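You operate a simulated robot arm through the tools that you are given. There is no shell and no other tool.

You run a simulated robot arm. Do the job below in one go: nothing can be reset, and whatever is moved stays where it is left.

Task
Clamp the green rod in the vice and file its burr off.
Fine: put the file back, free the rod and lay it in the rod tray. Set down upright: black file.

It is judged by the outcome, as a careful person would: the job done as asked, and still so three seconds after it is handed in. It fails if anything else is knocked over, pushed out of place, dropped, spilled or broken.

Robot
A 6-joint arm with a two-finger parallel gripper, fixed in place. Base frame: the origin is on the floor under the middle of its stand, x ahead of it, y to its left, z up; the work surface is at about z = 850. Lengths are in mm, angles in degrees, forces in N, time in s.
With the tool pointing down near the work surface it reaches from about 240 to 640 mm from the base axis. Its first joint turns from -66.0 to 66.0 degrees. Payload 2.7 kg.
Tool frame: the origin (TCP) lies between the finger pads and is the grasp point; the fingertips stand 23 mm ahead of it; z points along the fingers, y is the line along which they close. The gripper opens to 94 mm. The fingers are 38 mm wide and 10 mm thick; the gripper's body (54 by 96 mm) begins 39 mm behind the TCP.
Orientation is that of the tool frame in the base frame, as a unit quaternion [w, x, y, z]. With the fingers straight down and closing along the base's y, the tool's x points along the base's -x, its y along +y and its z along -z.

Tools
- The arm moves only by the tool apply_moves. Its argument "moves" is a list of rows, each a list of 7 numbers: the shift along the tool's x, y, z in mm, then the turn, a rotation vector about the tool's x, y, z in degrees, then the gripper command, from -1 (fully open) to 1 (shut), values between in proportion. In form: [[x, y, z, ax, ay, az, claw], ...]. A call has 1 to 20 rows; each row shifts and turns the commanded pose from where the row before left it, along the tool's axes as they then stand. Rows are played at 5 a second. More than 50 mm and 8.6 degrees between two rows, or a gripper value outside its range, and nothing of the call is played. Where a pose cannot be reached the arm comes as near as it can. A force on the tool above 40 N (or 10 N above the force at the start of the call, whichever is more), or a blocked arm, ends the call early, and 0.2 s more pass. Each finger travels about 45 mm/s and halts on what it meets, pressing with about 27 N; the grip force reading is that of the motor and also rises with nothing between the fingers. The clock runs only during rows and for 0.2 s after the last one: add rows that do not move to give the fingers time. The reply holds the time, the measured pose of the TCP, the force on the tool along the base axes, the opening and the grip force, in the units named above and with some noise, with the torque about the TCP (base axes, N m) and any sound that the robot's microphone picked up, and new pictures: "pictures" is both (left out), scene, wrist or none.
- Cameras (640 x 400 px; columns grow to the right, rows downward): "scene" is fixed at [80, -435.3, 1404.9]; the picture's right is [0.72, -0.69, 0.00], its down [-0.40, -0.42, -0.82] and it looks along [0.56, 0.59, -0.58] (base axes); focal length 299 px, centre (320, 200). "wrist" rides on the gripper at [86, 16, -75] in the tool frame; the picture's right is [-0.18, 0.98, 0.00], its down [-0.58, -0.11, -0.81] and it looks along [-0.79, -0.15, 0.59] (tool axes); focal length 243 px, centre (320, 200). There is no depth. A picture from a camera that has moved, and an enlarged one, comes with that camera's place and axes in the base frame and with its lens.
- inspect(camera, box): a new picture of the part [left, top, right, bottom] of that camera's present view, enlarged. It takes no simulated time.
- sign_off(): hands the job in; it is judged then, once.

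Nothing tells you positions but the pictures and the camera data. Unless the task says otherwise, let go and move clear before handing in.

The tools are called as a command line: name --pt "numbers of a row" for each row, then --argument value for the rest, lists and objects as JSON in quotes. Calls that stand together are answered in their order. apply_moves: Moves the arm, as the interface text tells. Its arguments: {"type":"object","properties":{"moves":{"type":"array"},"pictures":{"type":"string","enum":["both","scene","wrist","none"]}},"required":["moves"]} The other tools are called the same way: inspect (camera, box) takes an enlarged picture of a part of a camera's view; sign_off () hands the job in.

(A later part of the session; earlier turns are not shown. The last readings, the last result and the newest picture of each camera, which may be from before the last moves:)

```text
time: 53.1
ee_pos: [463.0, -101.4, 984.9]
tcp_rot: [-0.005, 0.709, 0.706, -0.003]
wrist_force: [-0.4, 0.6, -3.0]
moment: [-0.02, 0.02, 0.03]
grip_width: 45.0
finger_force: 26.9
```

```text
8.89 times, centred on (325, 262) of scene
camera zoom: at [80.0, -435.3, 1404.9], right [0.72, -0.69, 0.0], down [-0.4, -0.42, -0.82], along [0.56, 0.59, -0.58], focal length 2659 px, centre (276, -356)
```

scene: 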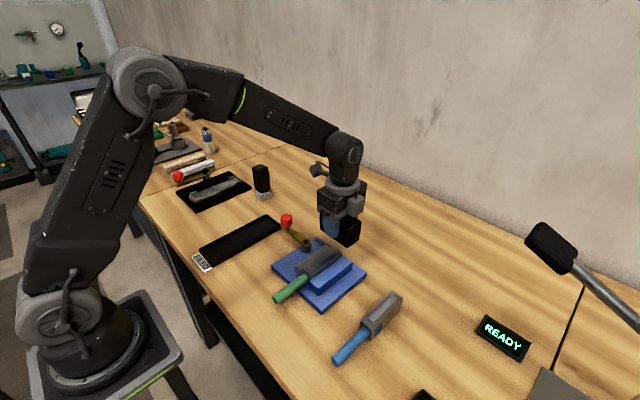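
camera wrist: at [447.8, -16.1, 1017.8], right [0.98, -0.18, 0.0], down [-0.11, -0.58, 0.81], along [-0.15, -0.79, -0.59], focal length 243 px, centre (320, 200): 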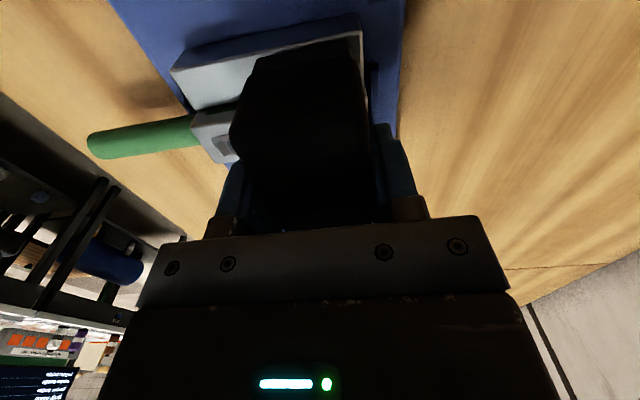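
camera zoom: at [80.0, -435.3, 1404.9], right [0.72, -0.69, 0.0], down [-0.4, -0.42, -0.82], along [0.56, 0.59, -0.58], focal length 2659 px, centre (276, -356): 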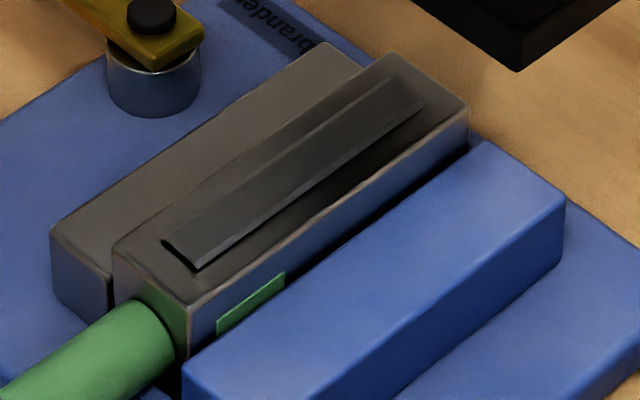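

The burr is completely gone and the rod hasn't moved. Next I'll carry the file back over its original spot at (253.5, 9.3), levelling the tool on the way.

apply_moves --pt "0 0 0 -0.65 -0.16 -0.24 1" --pt "22.1 -41.9 0 0 0 0 1" --pt "22.1 -41.9 0 0 0 0 1" --pt "22.1 -41.9 0 0 0 0 1" --pt "22.1 -41.9 0 0 0 0 1" --pt "22.1 -41.9 0 0 0 0 1" --pt "0 0 0 0 0 0 1" --pictures "both"

inspect --camera "scene" --box '[180, 190, 300, 290]'

```text
time: 54.7
ee_pos: [253.8, 7.7, 986.7]
tcp_rot: [0.0, 0.707, 0.707, -0.001]
wrist_force: [0.2, -0.6, -2.0]
moment: [0.03, -0.01, -0.01]
grip_width: 44.9
finger_force: 26.7
camera wrist: at [268.0, 92.6, 1059.8], right [0.98, -0.18, 0.0], down [-0.11, -0.58, 0.81], along [-0.15, -0.79, -0.59], focal length 243 px, centre (320, 200)
```

scene: 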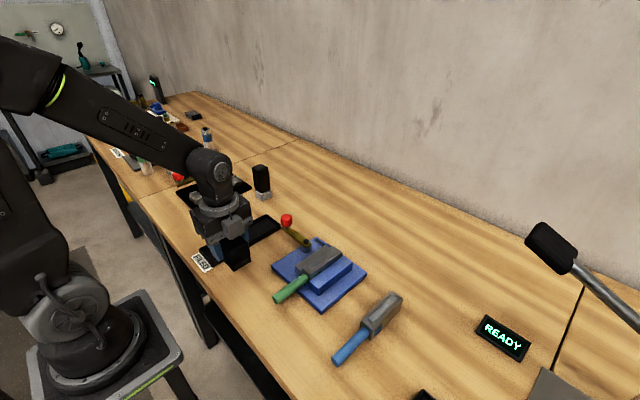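
wrist: 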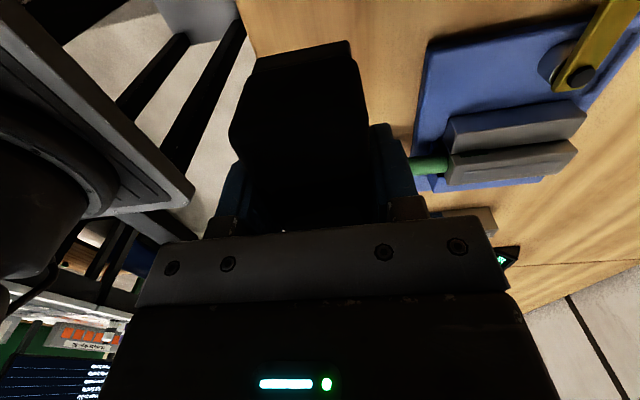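

```text
4.00 times, centred on (240, 240) of scene
camera zoom: at [79.9, -435.3, 1404.9], right [0.72, -0.69, 0.0], down [-0.4, -0.42, -0.82], along [0.56, 0.59, -0.58], focal length 1197 px, centre (640, 40)
```

zoom: 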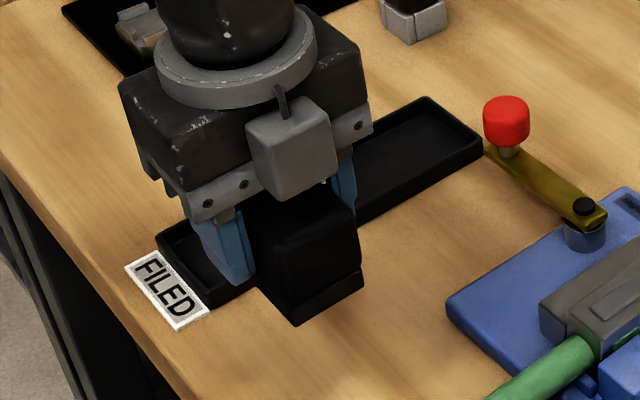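

The file hangs straight over its old place. I'll lower it, slowing down near the bench.

apply_moves --pt "1 0 35 0 0 0 1" --pt "0 0 35 0 0 0 1" --pt "0 0 20 0 0 0 1" --pt "0 0 5 0 0 0 1" --pt "0 0 0 0 0 0 1" --pictures "scene"

inspect --camera "scene" --box '[180, 210, 300, 310]'

```text
time: 55.9
ee_pos: [253.0, 9.7, 889.5]
tcp_rot: [0.0, 0.706, 0.708, 0.0]
wrist_force: [0.0, 0.0, -2.7]
moment: [0.03, -0.01, 0.02]
grip_width: 44.9
finger_force: 26.2
```

scene: 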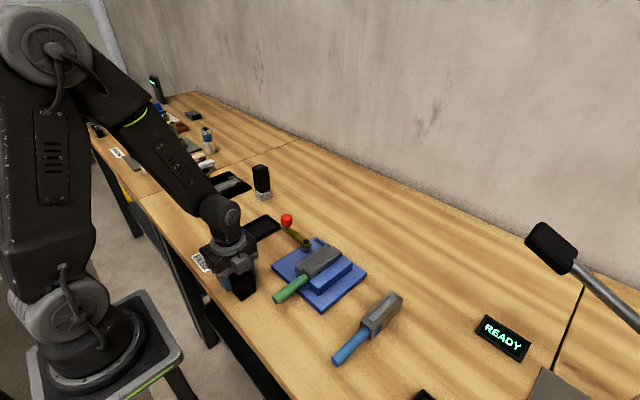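

```text
4.00 times, centred on (240, 260) of scene
camera zoom: at [80.0, -435.3, 1404.9], right [0.72, -0.69, 0.0], down [-0.4, -0.42, -0.82], along [0.56, 0.59, -0.58], focal length 1197 px, centre (640, -40)
```

zoom: 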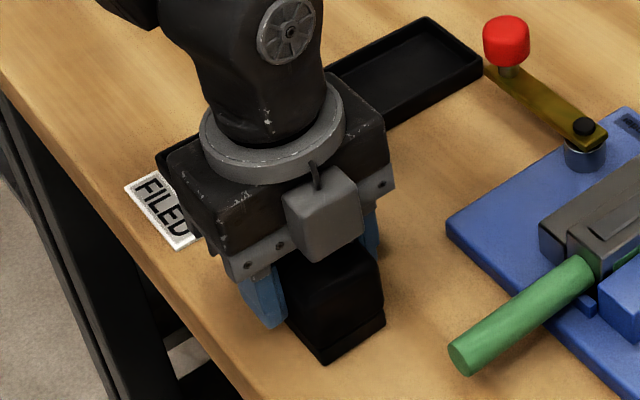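

The file is about a couple of millimetres above the bench at its old spot. I'll lower in 1 mm steps until it touches.

apply_moves --pt "0 0 1 0 0 0 1" --pt "0 0 0.7 0 0 0 1" --pt "0 0 0 0 0 0 1" --pictures "none"

```text
time: 56.7
ee_pos: [253.3, 10.4, 887.9]
tcp_rot: [0.0, 0.707, 0.707, 0.001]
wrist_force: [-1.7, 1.0, 5.3]
moment: [-0.26, 0.09, -0.08]
grip_width: 44.8
finger_force: 26.7
```

The file rests on the bench (contact force rose). I'll open the fingers gently, then rise straight up.

apply_moves --pt "0 0 0 0 0 0 0" --pt "0 0 0 0 0 0 -0.4" --pt "0 0 0 0 0 0 -0.4" --pt "0 0 0 0 0 0 -0.4" --pt "0 0 -20 0 0 0 -0.4" --pt "0 0 -40 0 0 0 -0.4" --pt "0 0 -40 0 0 0 -0.4" --pt "0 0 0 0 0 0 -0.4" --pictures "both"

inspect --camera "scene" --box '[180, 210, 300, 310]'

```text
time: 58.5
ee_pos: [253.9, 9.1, 988.3]
tcp_rot: [0.0, 0.707, 0.707, 0.0]
wrist_force: [1.1, -0.1, 0.0]
moment: [0.03, 0.01, 0.03]
grip_width: 65.7
finger_force: 0.1
camera wrist: at [268.7, 94.3, 1061.6], right [0.98, -0.18, 0.0], down [-0.11, -0.58, 0.81], along [-0.15, -0.79, -0.59], focal length 243 px, centre (320, 200)
```

scene: 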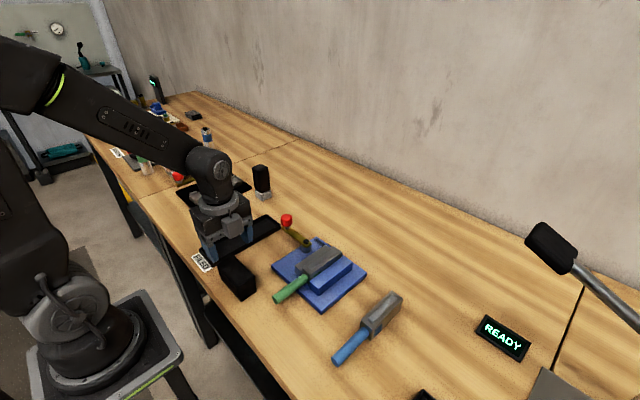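
wrist: 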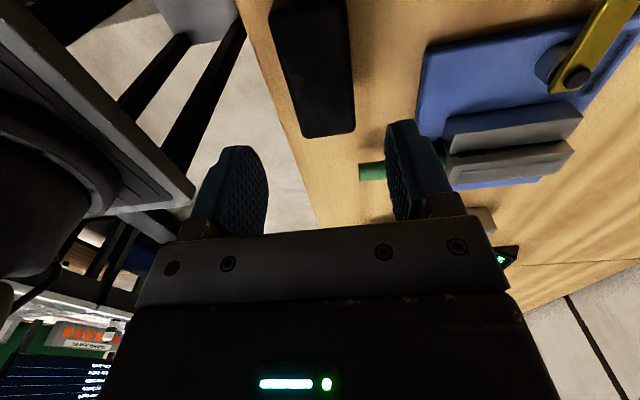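

```text
4.00 times, centred on (240, 260) of scene
camera zoom: at [79.9, -435.3, 1404.9], right [0.72, -0.69, 0.0], down [-0.4, -0.42, -0.82], along [0.56, 0.59, -0.58], focal length 1197 px, centre (640, -40)
```

zoom: 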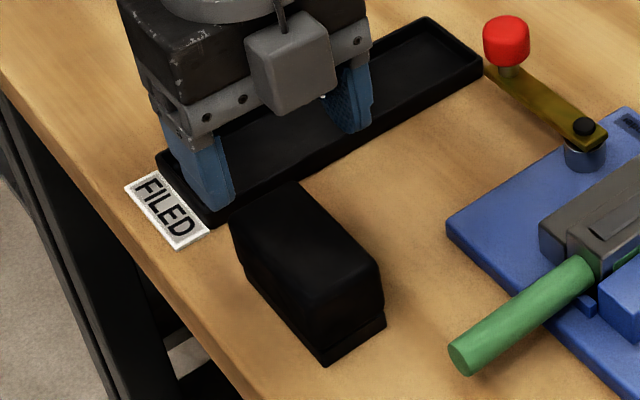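

The file is back upright where it was. Next I'll free the rod: move over the lever knob at about (428, 52) to swing the lever back.

apply_moves --pt "10.8 43.6 0 0 0 0 -0.3" --pt "10.8 43.6 0 0 0 0 -0.3" --pt "10.8 43.6 0 0 0 0 -0.3" --pt "10.8 43.6 0 0 0 0 -0.3" --pt "0 0 22 0 0 0 -0.3" --pt "0 0 0 0 0 0 -0.3" --pictures "both"

inspect --camera "scene" --box '[230, 180, 350, 280]'

inspect --camera "wrist" --box '[200, 0, 440, 200]'

```text
time: 59.9
ee_pos: [427.3, 51.1, 965.1]
tcp_rot: [0.0, 0.707, 0.707, 0.0]
wrist_force: [0.2, -0.7, 0.9]
moment: [-0.01, -0.01, 0.01]
grip_width: 61.4
finger_force: 0.0
camera wrist: at [443.4, 137.4, 1039.4], right [0.98, -0.18, 0.0], down [-0.11, -0.58, 0.81], along [-0.15, -0.79, -0.59], focal length 243 px, centre (320, 200)
```

scene: 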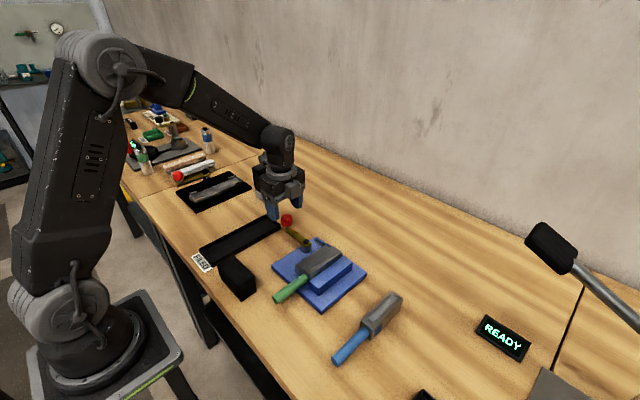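
wrist: 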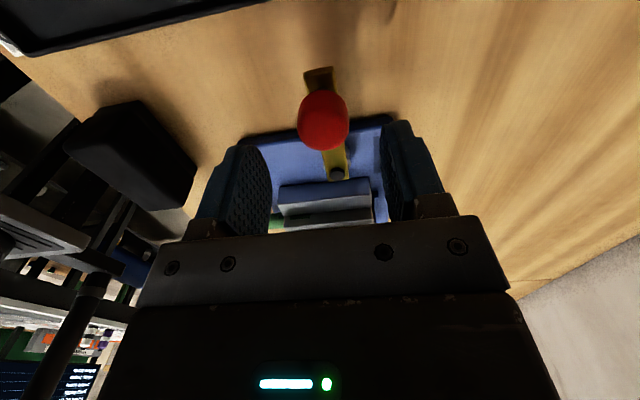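

```text
4.00 times, centred on (290, 230) of scene
camera zoom: at [80.0, -435.3, 1404.9], right [0.72, -0.69, 0.0], down [-0.4, -0.42, -0.82], along [0.56, 0.59, -0.58], focal length 1197 px, centre (440, 80)
```

zoom: 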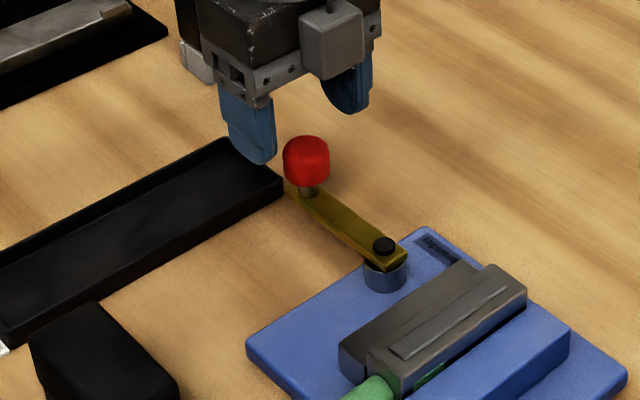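

```text
2.00 times, centred on (320, 100) of wrist
camera zoom: at [443.4, 137.4, 1039.4], right [0.98, -0.18, 0.0], down [-0.11, -0.58, 0.81], along [-0.15, -0.79, -0.59], focal length 485 px, centre (320, 400)
```

zoom: 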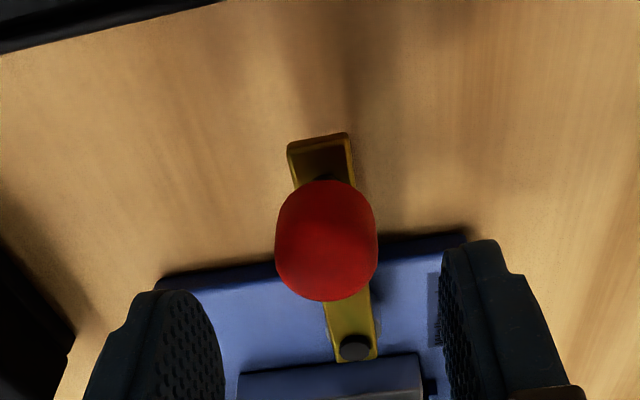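

The knob is between the fingers. I'll nudge 2 mm to centre, lower to z≈921 and grip it.

apply_moves --pt "2.5 2 22 0 0 0 -0.3" --pt "0 0 21 0 0 0 -0.3" --pt "0 0 0 0 0 0 -0.3" --pt "0 0 0 0 0 0 1" --pt "0 0 0 0 0 0 1" --pt "0 0 0 0 0 0 1" --pt "0 0 0 0 0 0 1" --pictures "none"

inspect --camera "scene" --box '[230, 180, 350, 280]'

```text
time: 61.5
ee_pos: [428.9, 55.1, 922.3]
tcp_rot: [0.0, 0.706, 0.708, 0.0]
wrist_force: [1.1, 1.1, -2.9]
moment: [0.05, -0.11, 0.05]
grip_width: 29.7
finger_force: 45.0
```

```text
4.00 times, centred on (290, 230) of scene
camera zoom: at [80.0, -435.3, 1404.9], right [0.72, -0.69, 0.0], down [-0.4, -0.42, -0.82], along [0.56, 0.59, -0.58], focal length 1197 px, centre (440, 80)
```

zoom: 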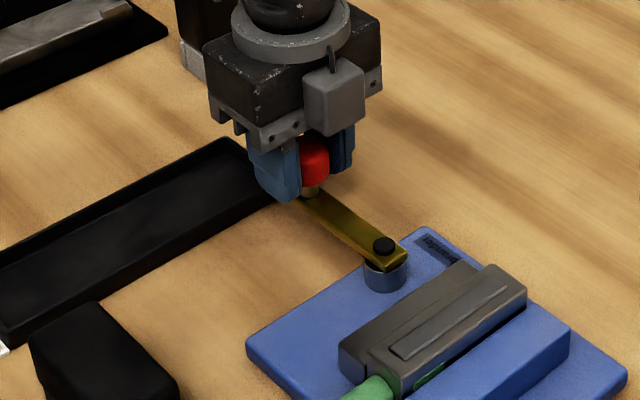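

The knob is gripped again. I'll swing the lever back along the arc, starting with a few small steps.

apply_moves --pt "0 -3.4 0 0 0 -2.5 1" --pt "-0.15 -4.1 0 0 0 -3 1" --pt "-0.3 -6.8 0 0 0 -5 1" --pt "-0.3 -6.8 0 0 0 -5 1" --pt "0 0 0 0 0 0 1" --pictures "none"

```text
time: 62.7
ee_pos: [409.3, 53.2, 924.0]
tcp_rot: [0.0, 0.604, 0.797, 0.0]
wrist_force: [2.6, 3.6, -6.9]
moment: [0.17, 0.37, 0.27]
grip_width: 30.0
finger_force: 45.2
```

Moving freely. Continuing the swing back.

apply_moves --pt "-0.3 -6.8 0.3 0 0 -5 1" --pt "-0.3 -6.8 0 0 0 -5 1" --pt "-0.3 -6.8 0 0 0 -5 1" --pt "-0.3 -6.8 0 0 0 -5 1" --pt "-0.3 -6.8 0 0 0 -5 1" --pt "-0.3 -6.8 0 0 0 -5 1" --pt "0 0 0 0 0 0 1" --pictures "none"

inspect --camera "scene" --box '[230, 190, 370, 300]'

```text
time: 64.3
ee_pos: [374.1, 32.0, 922.5]
tcp_rot: [0.0, 0.378, 0.926, 0.0]
wrist_force: [5.4, 5.6, 0.4]
moment: [-0.16, 0.18, 0.53]
grip_width: 29.6
finger_force: 45.0
```

```text
3.64 times, centred on (300, 245) of scene
camera zoom: at [80.1, -435.2, 1405.0], right [0.72, -0.69, 0.0], down [-0.4, -0.42, -0.82], along [0.56, 0.59, -0.58], focal length 1088 px, centre (393, 36)
```

zoom: 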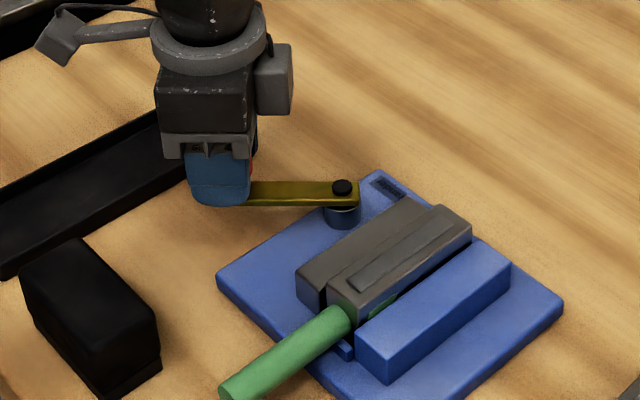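

The jaw is opening. I'll swing the remaining ~44° back to the starting position.

apply_moves --pt "-0.3 -6.8 0 0 0 -5 1" --pt "-0.3 -6.8 0 0 0 -5 1" --pt "-0.3 -6.8 0 0 0 -5 1" --pt "-0.3 -6.8 0 0 0 -5 1" --pt "-0.3 -6.8 0 0 0 -5 1" --pt "0 0 0 0 0 0 1" --pictures "none"

```text
time: 65.7
ee_pos: [355.9, 2.5, 922.7]
tcp_rot: [0.0, 0.169, 0.986, 0.0]
wrist_force: [11.4, -1.6, 3.6]
moment: [-0.13, 0.74, 0.22]
grip_width: 29.7
finger_force: 44.8
```

About 20° left. Easing inward a bit and finishing the swing.

apply_moves --pt "-0.8 0 0 0 0 0 1" --pt "-0.3 -6.6 0 0 0 -4.9 1" --pt "-0.3 -6.6 0 0 0 -4.9 1" --pt "-0.3 -6.6 0 0 0 -4.9 1" --pt "-0.2 -5.5 0 0 0 -4 1" --pt "0 0 0 0 0 0 1" --pictures "both"

inspect --camera "scene" --box '[240, 200, 360, 300]'

```text
time: 67.1
ee_pos: [353.0, -21.6, 922.4]
tcp_rot: [-0.001, 0.005, 1.0, 0.0]
wrist_force: [5.0, -0.8, 13.4]
moment: [-0.25, 0.95, 0.04]
grip_width: 29.7
finger_force: 44.7
camera wrist: at [265.3, -6.2, 996.5], right [0.19, 0.98, 0.0], down [0.58, -0.12, 0.81], along [0.79, -0.16, -0.59], focal length 243 px, centre (320, 200)
```

scene: 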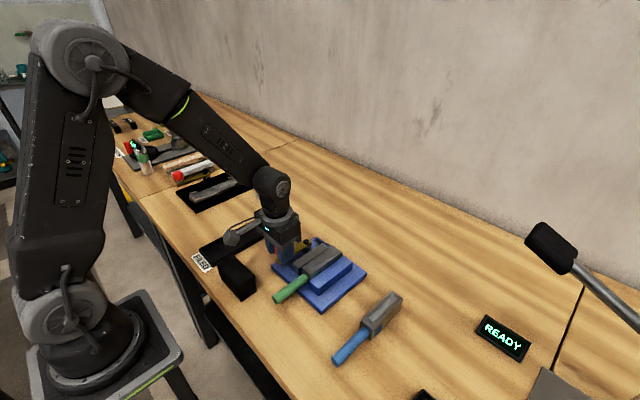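
wrist: 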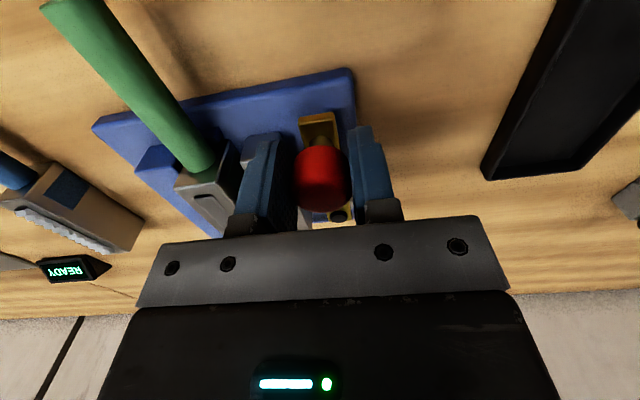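

```text
4.00 times, centred on (300, 250) of scene
camera zoom: at [80.0, -435.3, 1404.9], right [0.72, -0.69, 0.0], down [-0.4, -0.42, -0.82], along [0.56, 0.59, -0.58], focal length 1197 px, centre (400, 0)
```

zoom: 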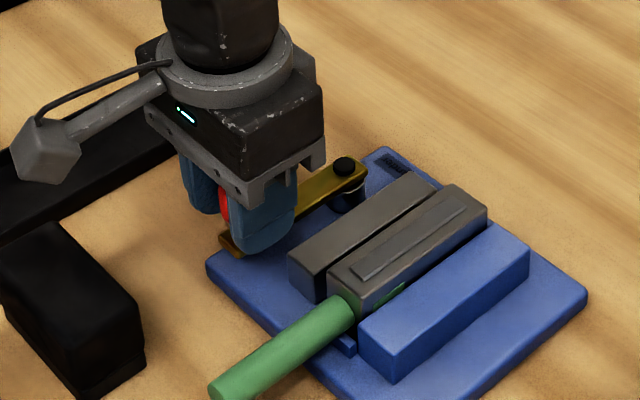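

The lever is back at its open position and the jaw has a visible gap to the rod. I'll release the knob and rise.

apply_moves --pt "0 0 -0.5 0 0 0 -0.2" --pt "0 0 0 0 0 0 -0.2" --pt "0 0 0 0 0 0 -0.2" --pt "0 0 -20 0 0 0 -0.2" --pt "0 0 -40 0 0 0 -0.2" --pt "0 0 -40 0 0 0 -0.2" --pt "0 0 0 0 0 0 -0.2" --pictures "both"

inspect --camera "scene" --box '[260, 220, 380, 320]'

inspect --camera "wrist" --box '[80, 0, 400, 220]'

```text
time: 68.7
ee_pos: [353.5, -21.9, 1024.4]
tcp_rot: [0.001, 0.006, 1.0, 0.001]
wrist_force: [-1.0, -0.4, -0.2]
moment: [-0.01, 0.02, -0.02]
grip_width: 56.2
finger_force: 0.2
camera wrist: at [266.1, -5.5, 1098.0], right [0.2, 0.98, 0.0], down [0.58, -0.12, 0.81], along [0.79, -0.16, -0.59], focal length 243 px, centre (320, 200)
```

scene: 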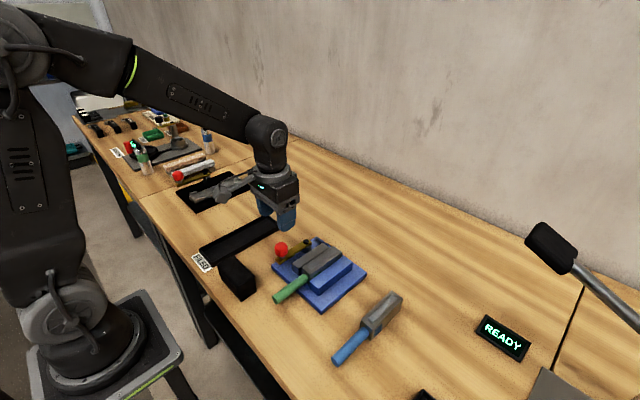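
wrist: 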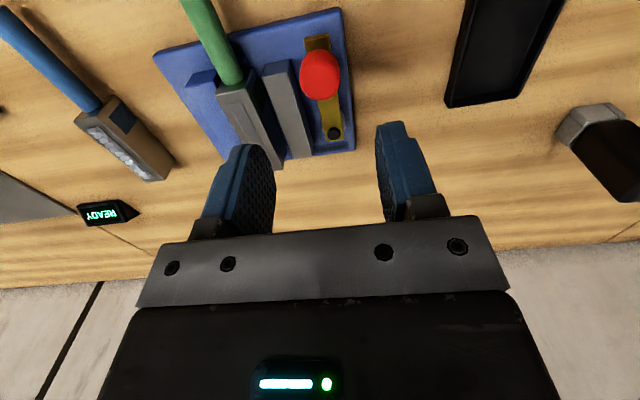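

```text
4.00 times, centred on (320, 270) of scene
camera zoom: at [79.9, -435.3, 1404.9], right [0.72, -0.69, 0.0], down [-0.4, -0.42, -0.82], along [0.56, 0.59, -0.58], focal length 1197 px, centre (320, -80)
```

zoom: 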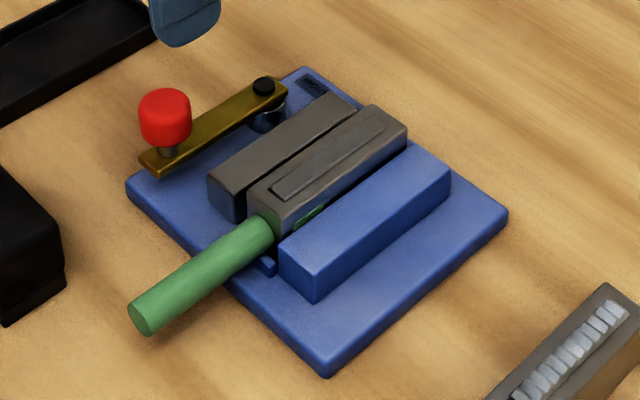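

```text
1.82 times, centred on (240, 110) of wrist
camera zoom: at [266.1, -5.5, 1098.0], right [0.2, 0.98, 0.0], down [0.58, -0.12, 0.81], along [0.79, -0.16, -0.59], focal length 441 px, centre (466, 364)
```

zoom: 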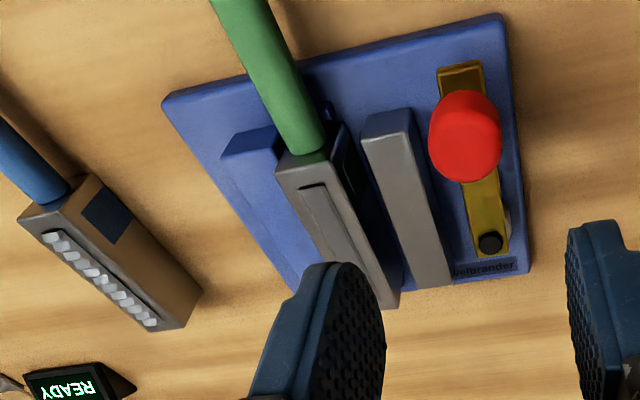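

The vice is open with the filed rod lying free. Before picking it, I need an accurate fix on the tray, so I'll move the wrist camera over it, tilted down.

apply_moves --pt "7.8 44 -12 0 0 -0.7 -0.3" --pt "7.8 44 -12 0 0 0 -0.3" --pt "7.8 44 -12 0 0 0 -0.3" --pt "0 0 0 0 8 0 -0.3" --pt "0 0 0 0 8 0 -0.3" --pt "0 0 0 0 8 0 -0.3" --pt "0 0 0 0 8 0 -0.3" --pt "0 0 0 0 0 0 -0.3" --pictures "both"

inspect --camera "wrist" --box '[220, 0, 440, 230]'

inspect --camera "scene" --box '[190, 205, 290, 285]'

```text
time: 70.5
ee_pos: [328.4, 110.0, 1058.3]
tcp_rot: [-0.276, 0.0, 0.961, 0.0]
wrist_force: [0.0, 1.0, -0.1]
moment: [-0.02, -0.02, -0.01]
grip_width: 61.2
finger_force: 0.1
camera wrist: at [295.4, 124.8, 1167.5], right [0.16, 0.98, -0.1], down [0.92, -0.11, 0.37], along [0.36, -0.15, -0.92], focal length 243 px, centre (320, 200)
```

scene: 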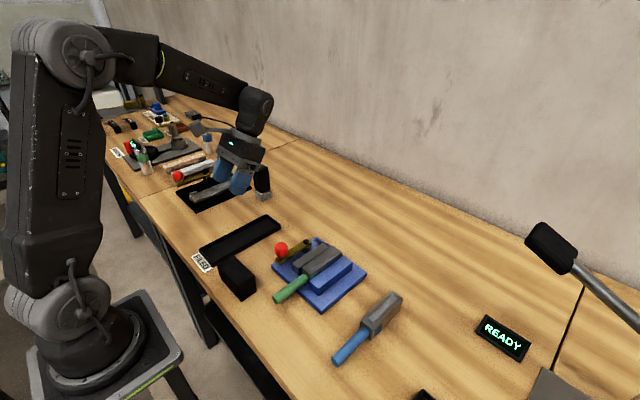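
wrist: 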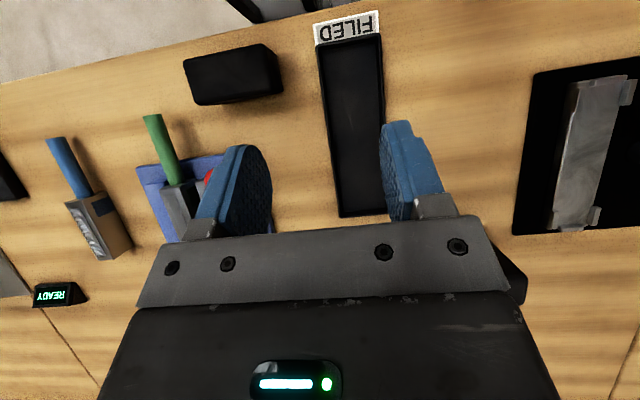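

```text
1.74 times, centred on (330, 115) of wrist
camera zoom: at [295.4, 124.8, 1167.5], right [0.16, 0.98, -0.1], down [0.92, -0.11, 0.37], along [0.36, -0.15, -0.92], focal length 422 px, centre (303, 348)
```

zoom: 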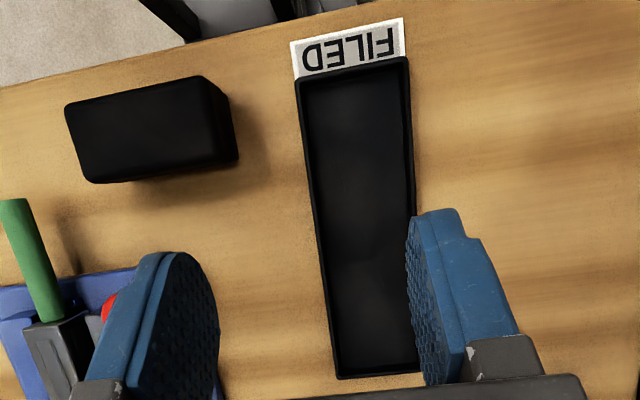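

```text
5.00 times, centred on (240, 245) of scene
camera zoom: at [80.0, -435.3, 1404.9], right [0.72, -0.69, 0.0], down [-0.4, -0.42, -0.82], along [0.56, 0.59, -0.58], focal length 1496 px, centre (720, -25)
```

zoom: 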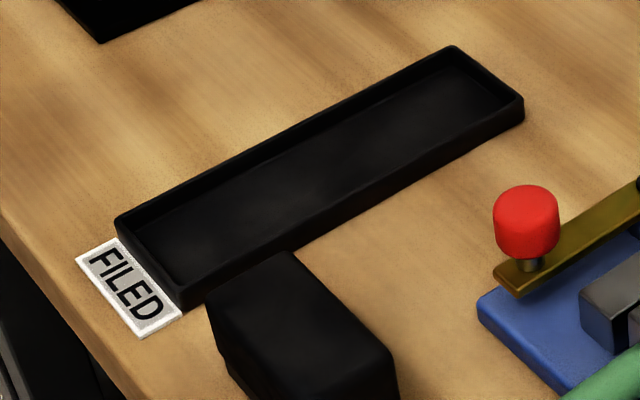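

The tray spans x 236–442 and y 100–168 (outer), so its centre is near (339, 134). The rod is about 182 mm long (x 276–458) with head centre y≈−99, and it fits along x. I'll level the tool and move above the rod head at x≈398.

apply_moves --pt "0 0 0 0 -8 0 -0.2" --pt "0 0 0 0 -8 0 -0.2" --pt "0 0 0 0 -8 0 -0.2" --pt "0 0 0 0 -8 0 -0.2" --pt "-13.9 -41.9 11.6 0 0 0 -0.2" --pt "-13.9 -41.9 11.6 0 0 0 -0.2" --pt "-13.9 -41.9 11.6 0 0 0 -0.2" --pt "-13.9 -41.9 11.6 0 0 0 -0.2" --pt "-13.9 -41.9 11.6 0 0 0 -0.2" --pt "0 0 0 0 0 0 -0.2" --pictures "both"

```text
time: 72.7
ee_pos: [399.9, -100.0, 1000.8]
tcp_rot: [0.0, 0.0, 1.0, 0.0]
wrist_force: [-0.2, -0.4, 0.5]
moment: [0.01, 0.02, 0.03]
grip_width: 56.6
finger_force: 0.1
camera wrist: at [312.4, -84.8, 1074.0], right [0.18, 0.98, 0.0], down [0.58, -0.11, 0.81], along [0.79, -0.15, -0.59], focal length 243 px, centre (320, 200)
```

scene: 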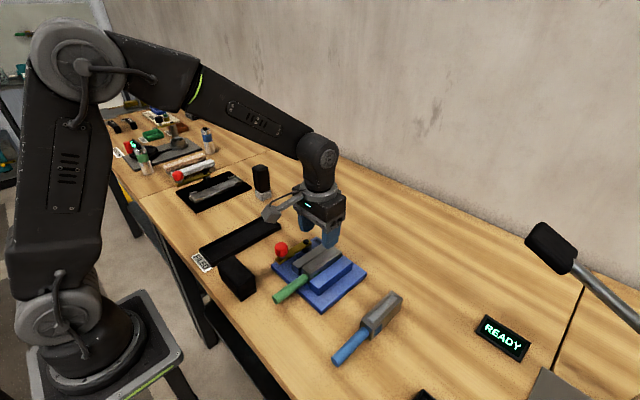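
wrist: 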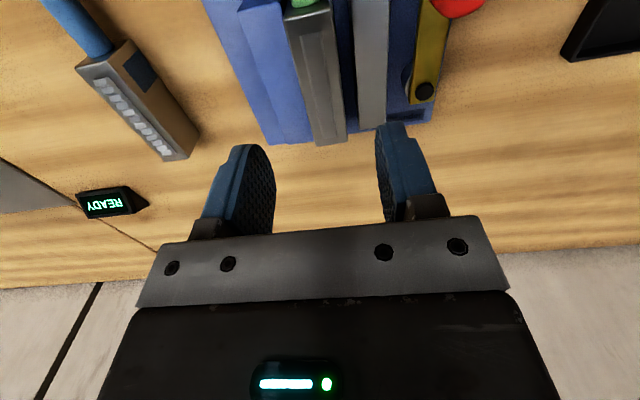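

Aligned above the rod head. I'll go down most of the way and check finger clearances.

apply_moves --pt "1 0.5 40 0 0 0 -0.2" --pt "0 0 25 0 0 0 -0.2" --pt "0 0 10 0 0 0 -0.2" --pt "0 0 0 0 0 0 -0.2" --pictures "both"

inspect --camera "scene" --box '[270, 220, 370, 300]'

inspect --camera "wrist" --box '[180, 0, 460, 230]'

```text
time: 73.7
ee_pos: [398.4, -99.5, 926.2]
tcp_rot: [0.0, 0.001, 1.0, 0.0]
wrist_force: [0.2, -1.3, -0.1]
moment: [-0.01, 0.0, 0.01]
grip_width: 56.4
finger_force: 0.1
camera wrist: at [310.6, -83.8, 999.5], right [0.18, 0.98, 0.0], down [0.58, -0.11, 0.81], along [0.79, -0.15, -0.59], focal length 243 px, centre (320, 200)
```

scene: 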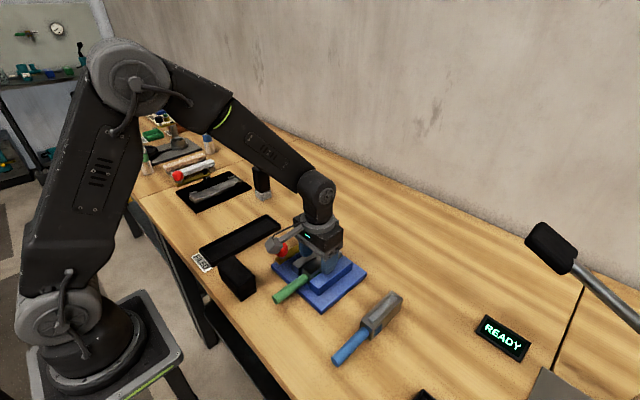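
wrist: 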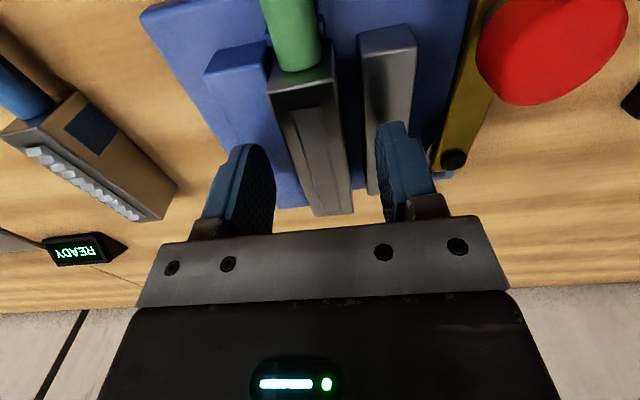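

```text
5.00 times, centred on (320, 260) of scene
camera zoom: at [80.0, -435.3, 1404.9], right [0.72, -0.69, 0.0], down [-0.4, -0.42, -0.82], along [0.56, 0.59, -0.58], focal length 1496 px, centre (320, -100)
```

zoom: 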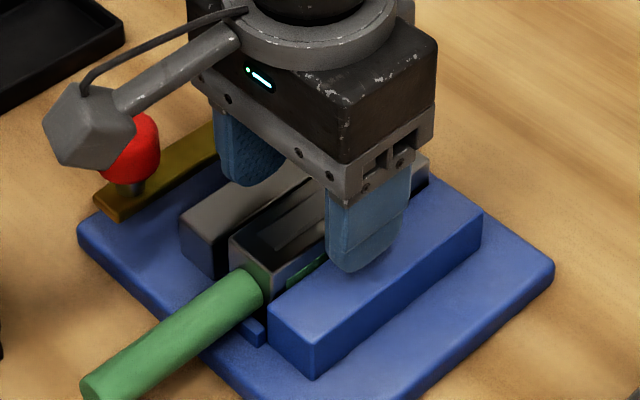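

```text
1.74 times, centred on (320, 115) of wrist
camera zoom: at [310.6, -83.8, 999.5], right [0.18, 0.98, 0.0], down [0.58, -0.11, 0.81], along [0.79, -0.15, -0.59], focal length 422 px, centre (320, 348)
```

zoom: 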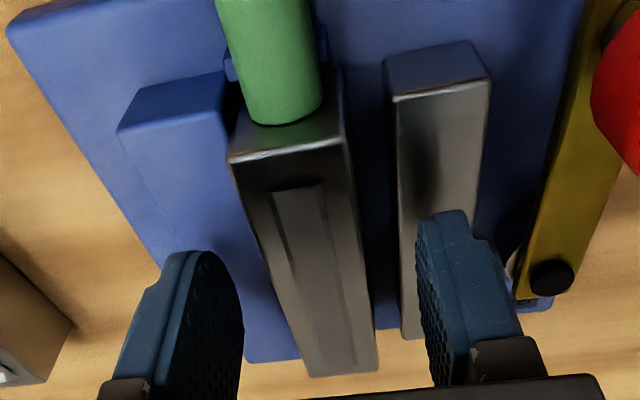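

Fingers straddle the head with the tips still above the jaws. I'll lower 10 mm (tips ~3 mm above the jaw tops) and close on the head.

apply_moves --pt "0 0 5 0 0 0 -0.2" --pt "0 0 5 0 0 0 -0.2" --pt "0 0 0 0 0 0 -0.2" --pt "0 0 0 0 0 0 0.2" --pt "0 0 0 0 0 0 1" --pt "0 0 0 0 0 0 1" --pt "0 0 0 0 0 0 1" --pictures "both"

inspect --camera "scene" --box '[270, 220, 370, 300]'

inspect --camera "wrist" --box '[180, 0, 460, 230]'

```text
time: 75.3
ee_pos: [397.9, -98.0, 915.6]
tcp_rot: [0.0, 0.001, 1.0, 0.0]
wrist_force: [1.0, 0.0, 0.0]
moment: [-0.05, -0.02, 0.01]
grip_width: 29.8
finger_force: 26.8
camera wrist: at [310.8, -83.7, 989.6], right [0.18, 0.98, 0.0], down [0.58, -0.11, 0.81], along [0.79, -0.15, -0.59], focal length 243 px, centre (320, 200)
```

scene: 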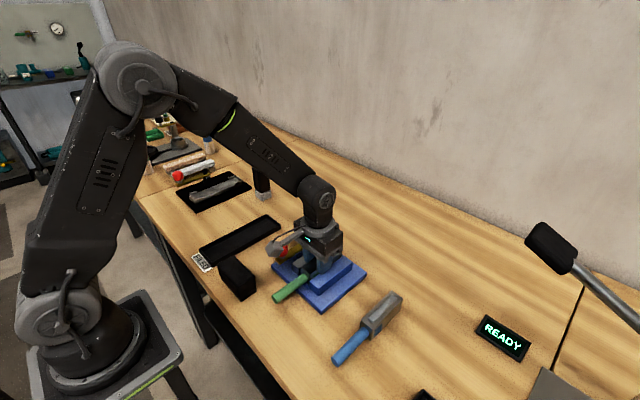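
wrist: 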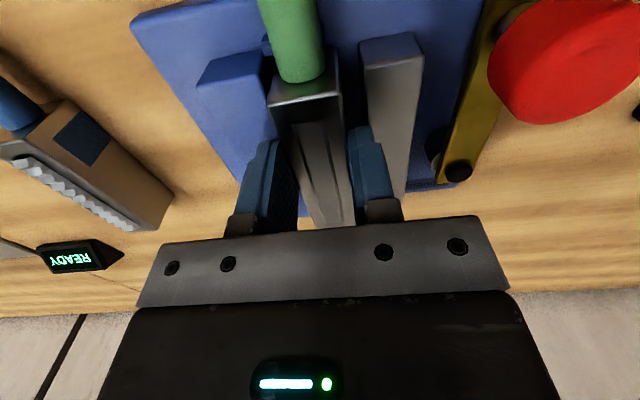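

```text
5.00 times, centred on (320, 260) of scene
camera zoom: at [80.0, -435.3, 1404.9], right [0.72, -0.69, 0.0], down [-0.4, -0.42, -0.82], along [0.56, 0.59, -0.58], focal length 1496 px, centre (320, -100)
```

zoom: 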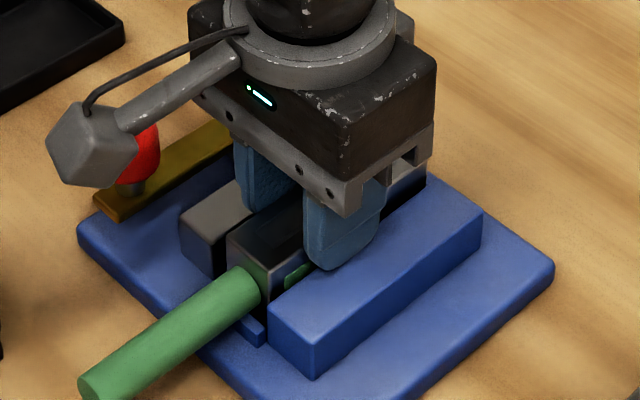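

```text
1.74 times, centred on (320, 115) of wrist
camera zoom: at [310.8, -83.7, 989.6], right [0.18, 0.98, 0.0], down [0.58, -0.11, 0.81], along [0.79, -0.15, -0.59], focal length 422 px, centre (320, 348)
```

zoom: 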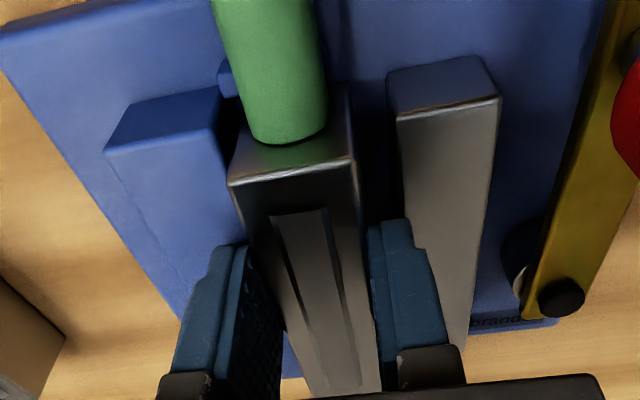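

The head is gripped at 29.8 mm. I'll lift slowly and check that the rod comes up level.

apply_moves --pt "0 0 -3 0 0 0 1" --pt "0 0 -5 0 0 0 1" --pt "0 0 -7 0 0 0 1" --pt "0 0 0 0 0 0 1" --pictures "none"

inspect --camera "scene" --box '[260, 210, 380, 310]'

inspect --camera "wrist" --box '[180, 0, 460, 230]'

```text
time: 76.3
ee_pos: [398.3, -98.5, 930.3]
tcp_rot: [0.0, 0.001, 1.0, 0.0]
wrist_force: [0.0, -1.0, -3.0]
moment: [0.0, 0.0, 0.03]
grip_width: 29.5
finger_force: 26.7
```

```text
4.00 times, centred on (320, 260) of scene
camera zoom: at [80.0, -435.3, 1404.9], right [0.72, -0.69, 0.0], down [-0.4, -0.42, -0.82], along [0.56, 0.59, -0.58], focal length 1197 px, centre (320, -40)
```

zoom: 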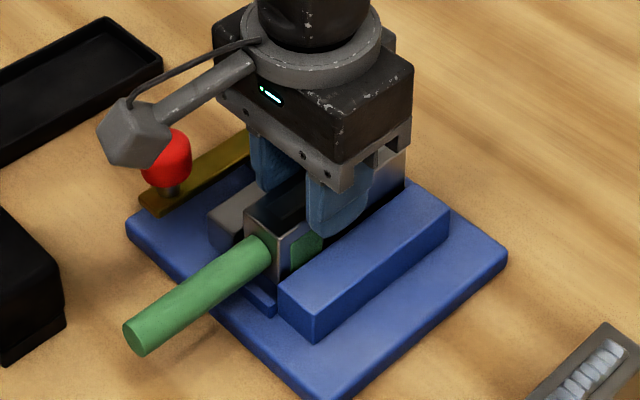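

```text
1.74 times, centred on (320, 115) of wrist
camera zoom: at [310.3, -83.9, 1004.7], right [0.18, 0.98, 0.0], down [0.58, -0.11, 0.81], along [0.79, -0.15, -0.59], focal length 422 px, centre (320, 348)
```

zoom: 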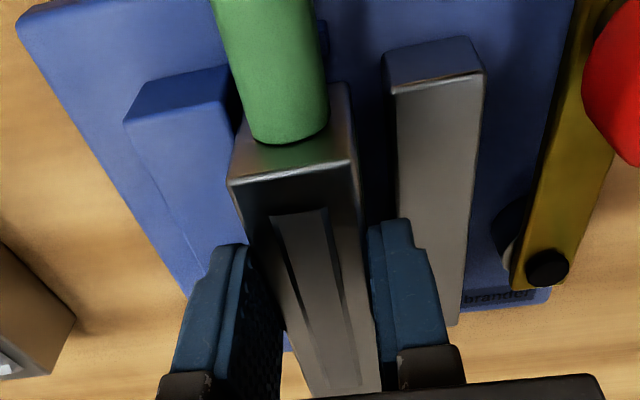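

The rod is lifted level and weighs about 3 N. I'll raise it above the lever knob and carry it across to over the tray.

apply_moves --pt "0 0 -25 0 0 0 1" --pt "0 0 -26 0 0 0 1" --pt "0 0 -25 0 0 0 1" --pt "0 0 0 0 0 0 1" --pt "2 15 0 0 0 0 1" --pt "5 40 0 0 0 0 1" --pt "5 40 0 0 0 0 1" --pt "5 40 0 0 0 0 1" --pt "5 40 0 0 0 0 1" --pt "4 40 0 0 0 0 1" --pt "2.3 17.5 0 0 0 0 1" --pt "0 0 0 0 0 0 1" --pt "0 0 0 0 0 0 1" --pictures "both"

inspect --camera "scene" --box '[160, 160, 320, 290]'

inspect --camera "wrist" --box '[160, 0, 480, 230]'

```text
time: 79.1
ee_pos: [370.3, 134.1, 1006.5]
tcp_rot: [0.0, 0.001, 1.0, 0.0]
wrist_force: [0.4, 0.4, -3.3]
moment: [0.02, 0.01, -0.02]
grip_width: 29.7
finger_force: 27.2
camera wrist: at [282.9, 148.9, 1081.0], right [0.19, 0.98, 0.0], down [0.58, -0.11, 0.81], along [0.79, -0.15, -0.59], focal length 243 px, centre (320, 200)
```

scene: 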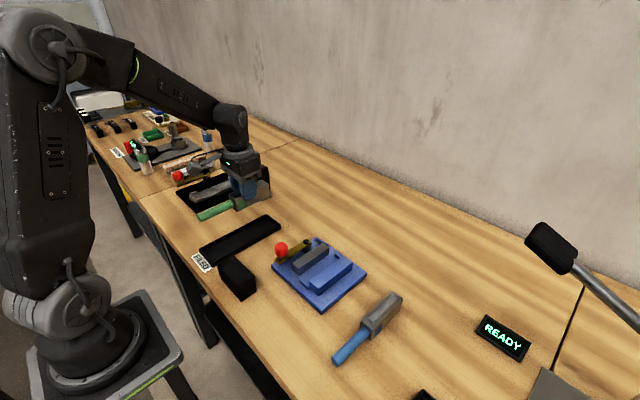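
wrist: 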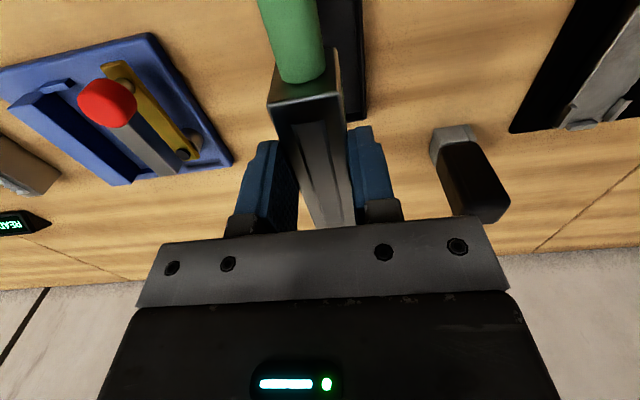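

```text
3.08 times, centred on (240, 225) of scene
camera zoom: at [80.0, -435.3, 1404.9], right [0.72, -0.69, 0.0], down [-0.4, -0.42, -0.82], along [0.56, 0.59, -0.58], focal length 920 px, centre (566, 123)
```

zoom: 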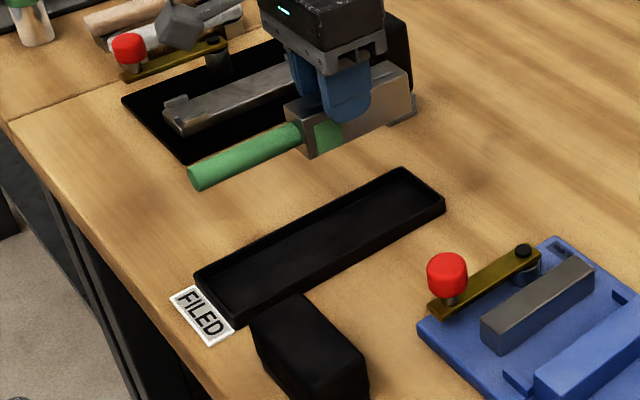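

```text
1.74 times, centred on (320, 115) of wrist
camera zoom: at [282.9, 148.9, 1081.0], right [0.19, 0.98, 0.0], down [0.58, -0.11, 0.81], along [0.79, -0.15, -0.59], focal length 422 px, centre (320, 348)
```

zoom: 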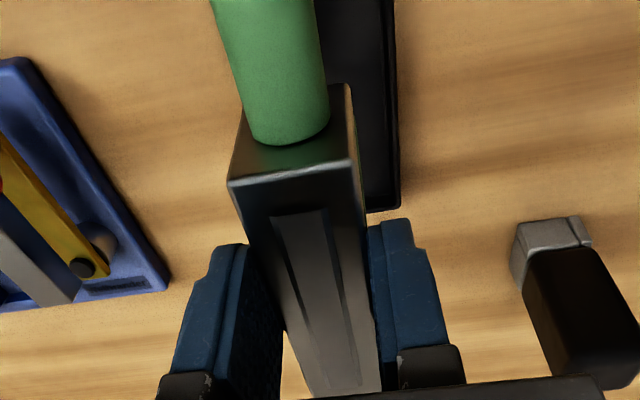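

The rod is centred over the tray (about x 247–433, tray inside about 241–437). I'll shift 2 mm toward the base, lower most of the way and check from the pictures.

apply_moves --pt "2 0 20 0 0 0 1" --pt "0 0 25 0 0 0 1" --pt "0 0 25 0 0 0 1" --pt "0 0 8 0 0 0 1" --pt "0 0 0 0 0 0 1" --pictures "both"

inspect --camera "scene" --box '[190, 190, 300, 280]'

inspect --camera "wrist" --box '[160, 0, 480, 230]'

```text
time: 80.3
ee_pos: [367.3, 133.3, 929.7]
tcp_rot: [0.0, 0.001, 1.0, 0.0]
wrist_force: [0.4, 0.0, -2.6]
moment: [0.01, 0.0, -0.02]
grip_width: 29.8
finger_force: 27.2
camera wrist: at [280.5, 148.6, 1002.5], right [0.18, 0.98, 0.0], down [0.58, -0.11, 0.81], along [0.79, -0.15, -0.59], focal length 243 px, centre (320, 200)
```

scene: 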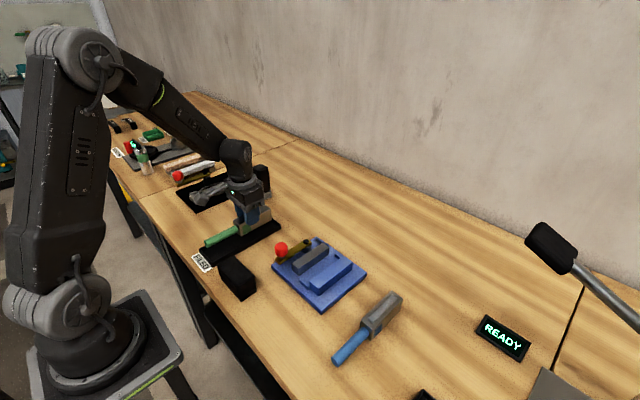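
wrist: 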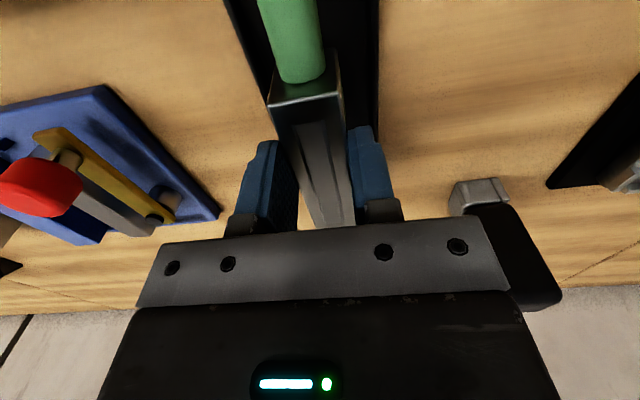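

```text
4.44 times, centred on (245, 235) of scene
camera zoom: at [80.0, -435.3, 1404.9], right [0.72, -0.69, 0.0], down [-0.4, -0.42, -0.82], along [0.56, 0.59, -0.58], focal length 1330 px, centre (653, 44)
```

zoom: 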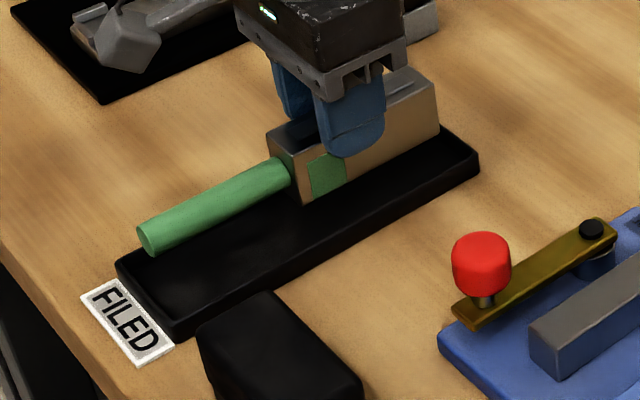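

```text
1.74 times, centred on (320, 115) of wrist
camera zoom: at [280.5, 148.6, 1002.5], right [0.18, 0.98, 0.0], down [0.58, -0.11, 0.81], along [0.79, -0.15, -0.59], focal length 422 px, centre (320, 348)
```

zoom: 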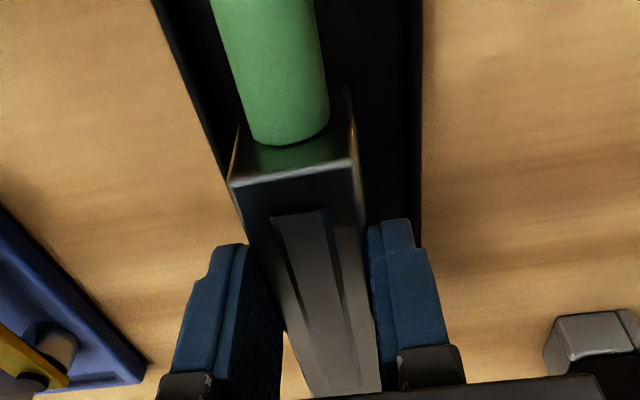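

The rod is centred lengthwise and sideways over the tray. I'll lower in decreasing steps until it touches the tray floor.

apply_moves --pt "-1 0.5 6 0 0 0 1" --pt "0 0 5 0 0 0 1" --pt "0 0 3 0 0 0 1" --pt "0 0 0 0 0 0 1" --pictures "none"

inspect --camera "scene" --box '[190, 190, 300, 280]'

```text
time: 81.3
ee_pos: [369.6, 133.8, 914.0]
tcp_rot: [0.0, -0.001, 1.0, 0.0]
wrist_force: [0.8, -0.8, -2.7]
moment: [-0.01, -0.04, 0.01]
grip_width: 29.6
finger_force: 26.7
```

```text
4.44 times, centred on (245, 235) of scene
camera zoom: at [80.0, -435.3, 1404.9], right [0.72, -0.69, 0.0], down [-0.4, -0.42, -0.82], along [0.56, 0.59, -0.58], focal length 1330 px, centre (653, 44)
```

zoom: 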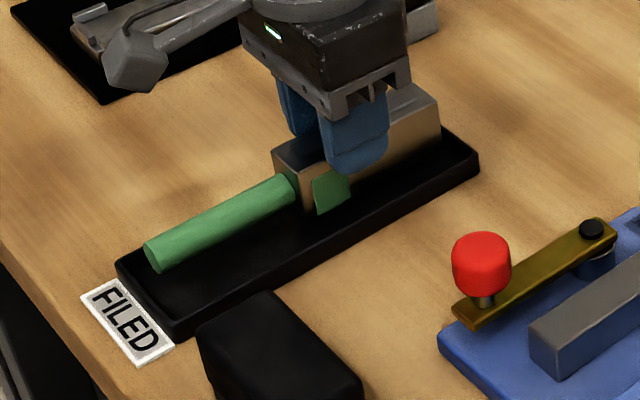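

The rod is going into the tray, still not touching. Continuing down in small steps.

apply_moves --pt "0 0 1.5 0 0 0 1" --pt "0 0 1.5 0 0 0 1" --pt "0 0 0 0 0 0 1" --pictures "none"

```text
time: 82.1
ee_pos: [370.1, 134.0, 912.5]
tcp_rot: [0.0, 0.001, 1.0, 0.0]
wrist_force: [0.9, 0.1, -1.7]
moment: [0.0, 0.0, 0.0]
grip_width: 29.5
finger_force: 26.9
```

apply_moves --pt "0 0 1.5 0 0 0 1" --pt "0 0 1.5 0 0 0 1" --pt "0 0 0 0 0 0 1" --pictures "none"

```text
time: 82.9
ee_pos: [369.6, 134.9, 908.7]
tcp_rot: [0.0, 0.0, 1.0, 0.0]
wrist_force: [-0.5, 0.2, -3.3]
moment: [0.0, 0.01, 0.01]
grip_width: 29.6
finger_force: 27.3
```

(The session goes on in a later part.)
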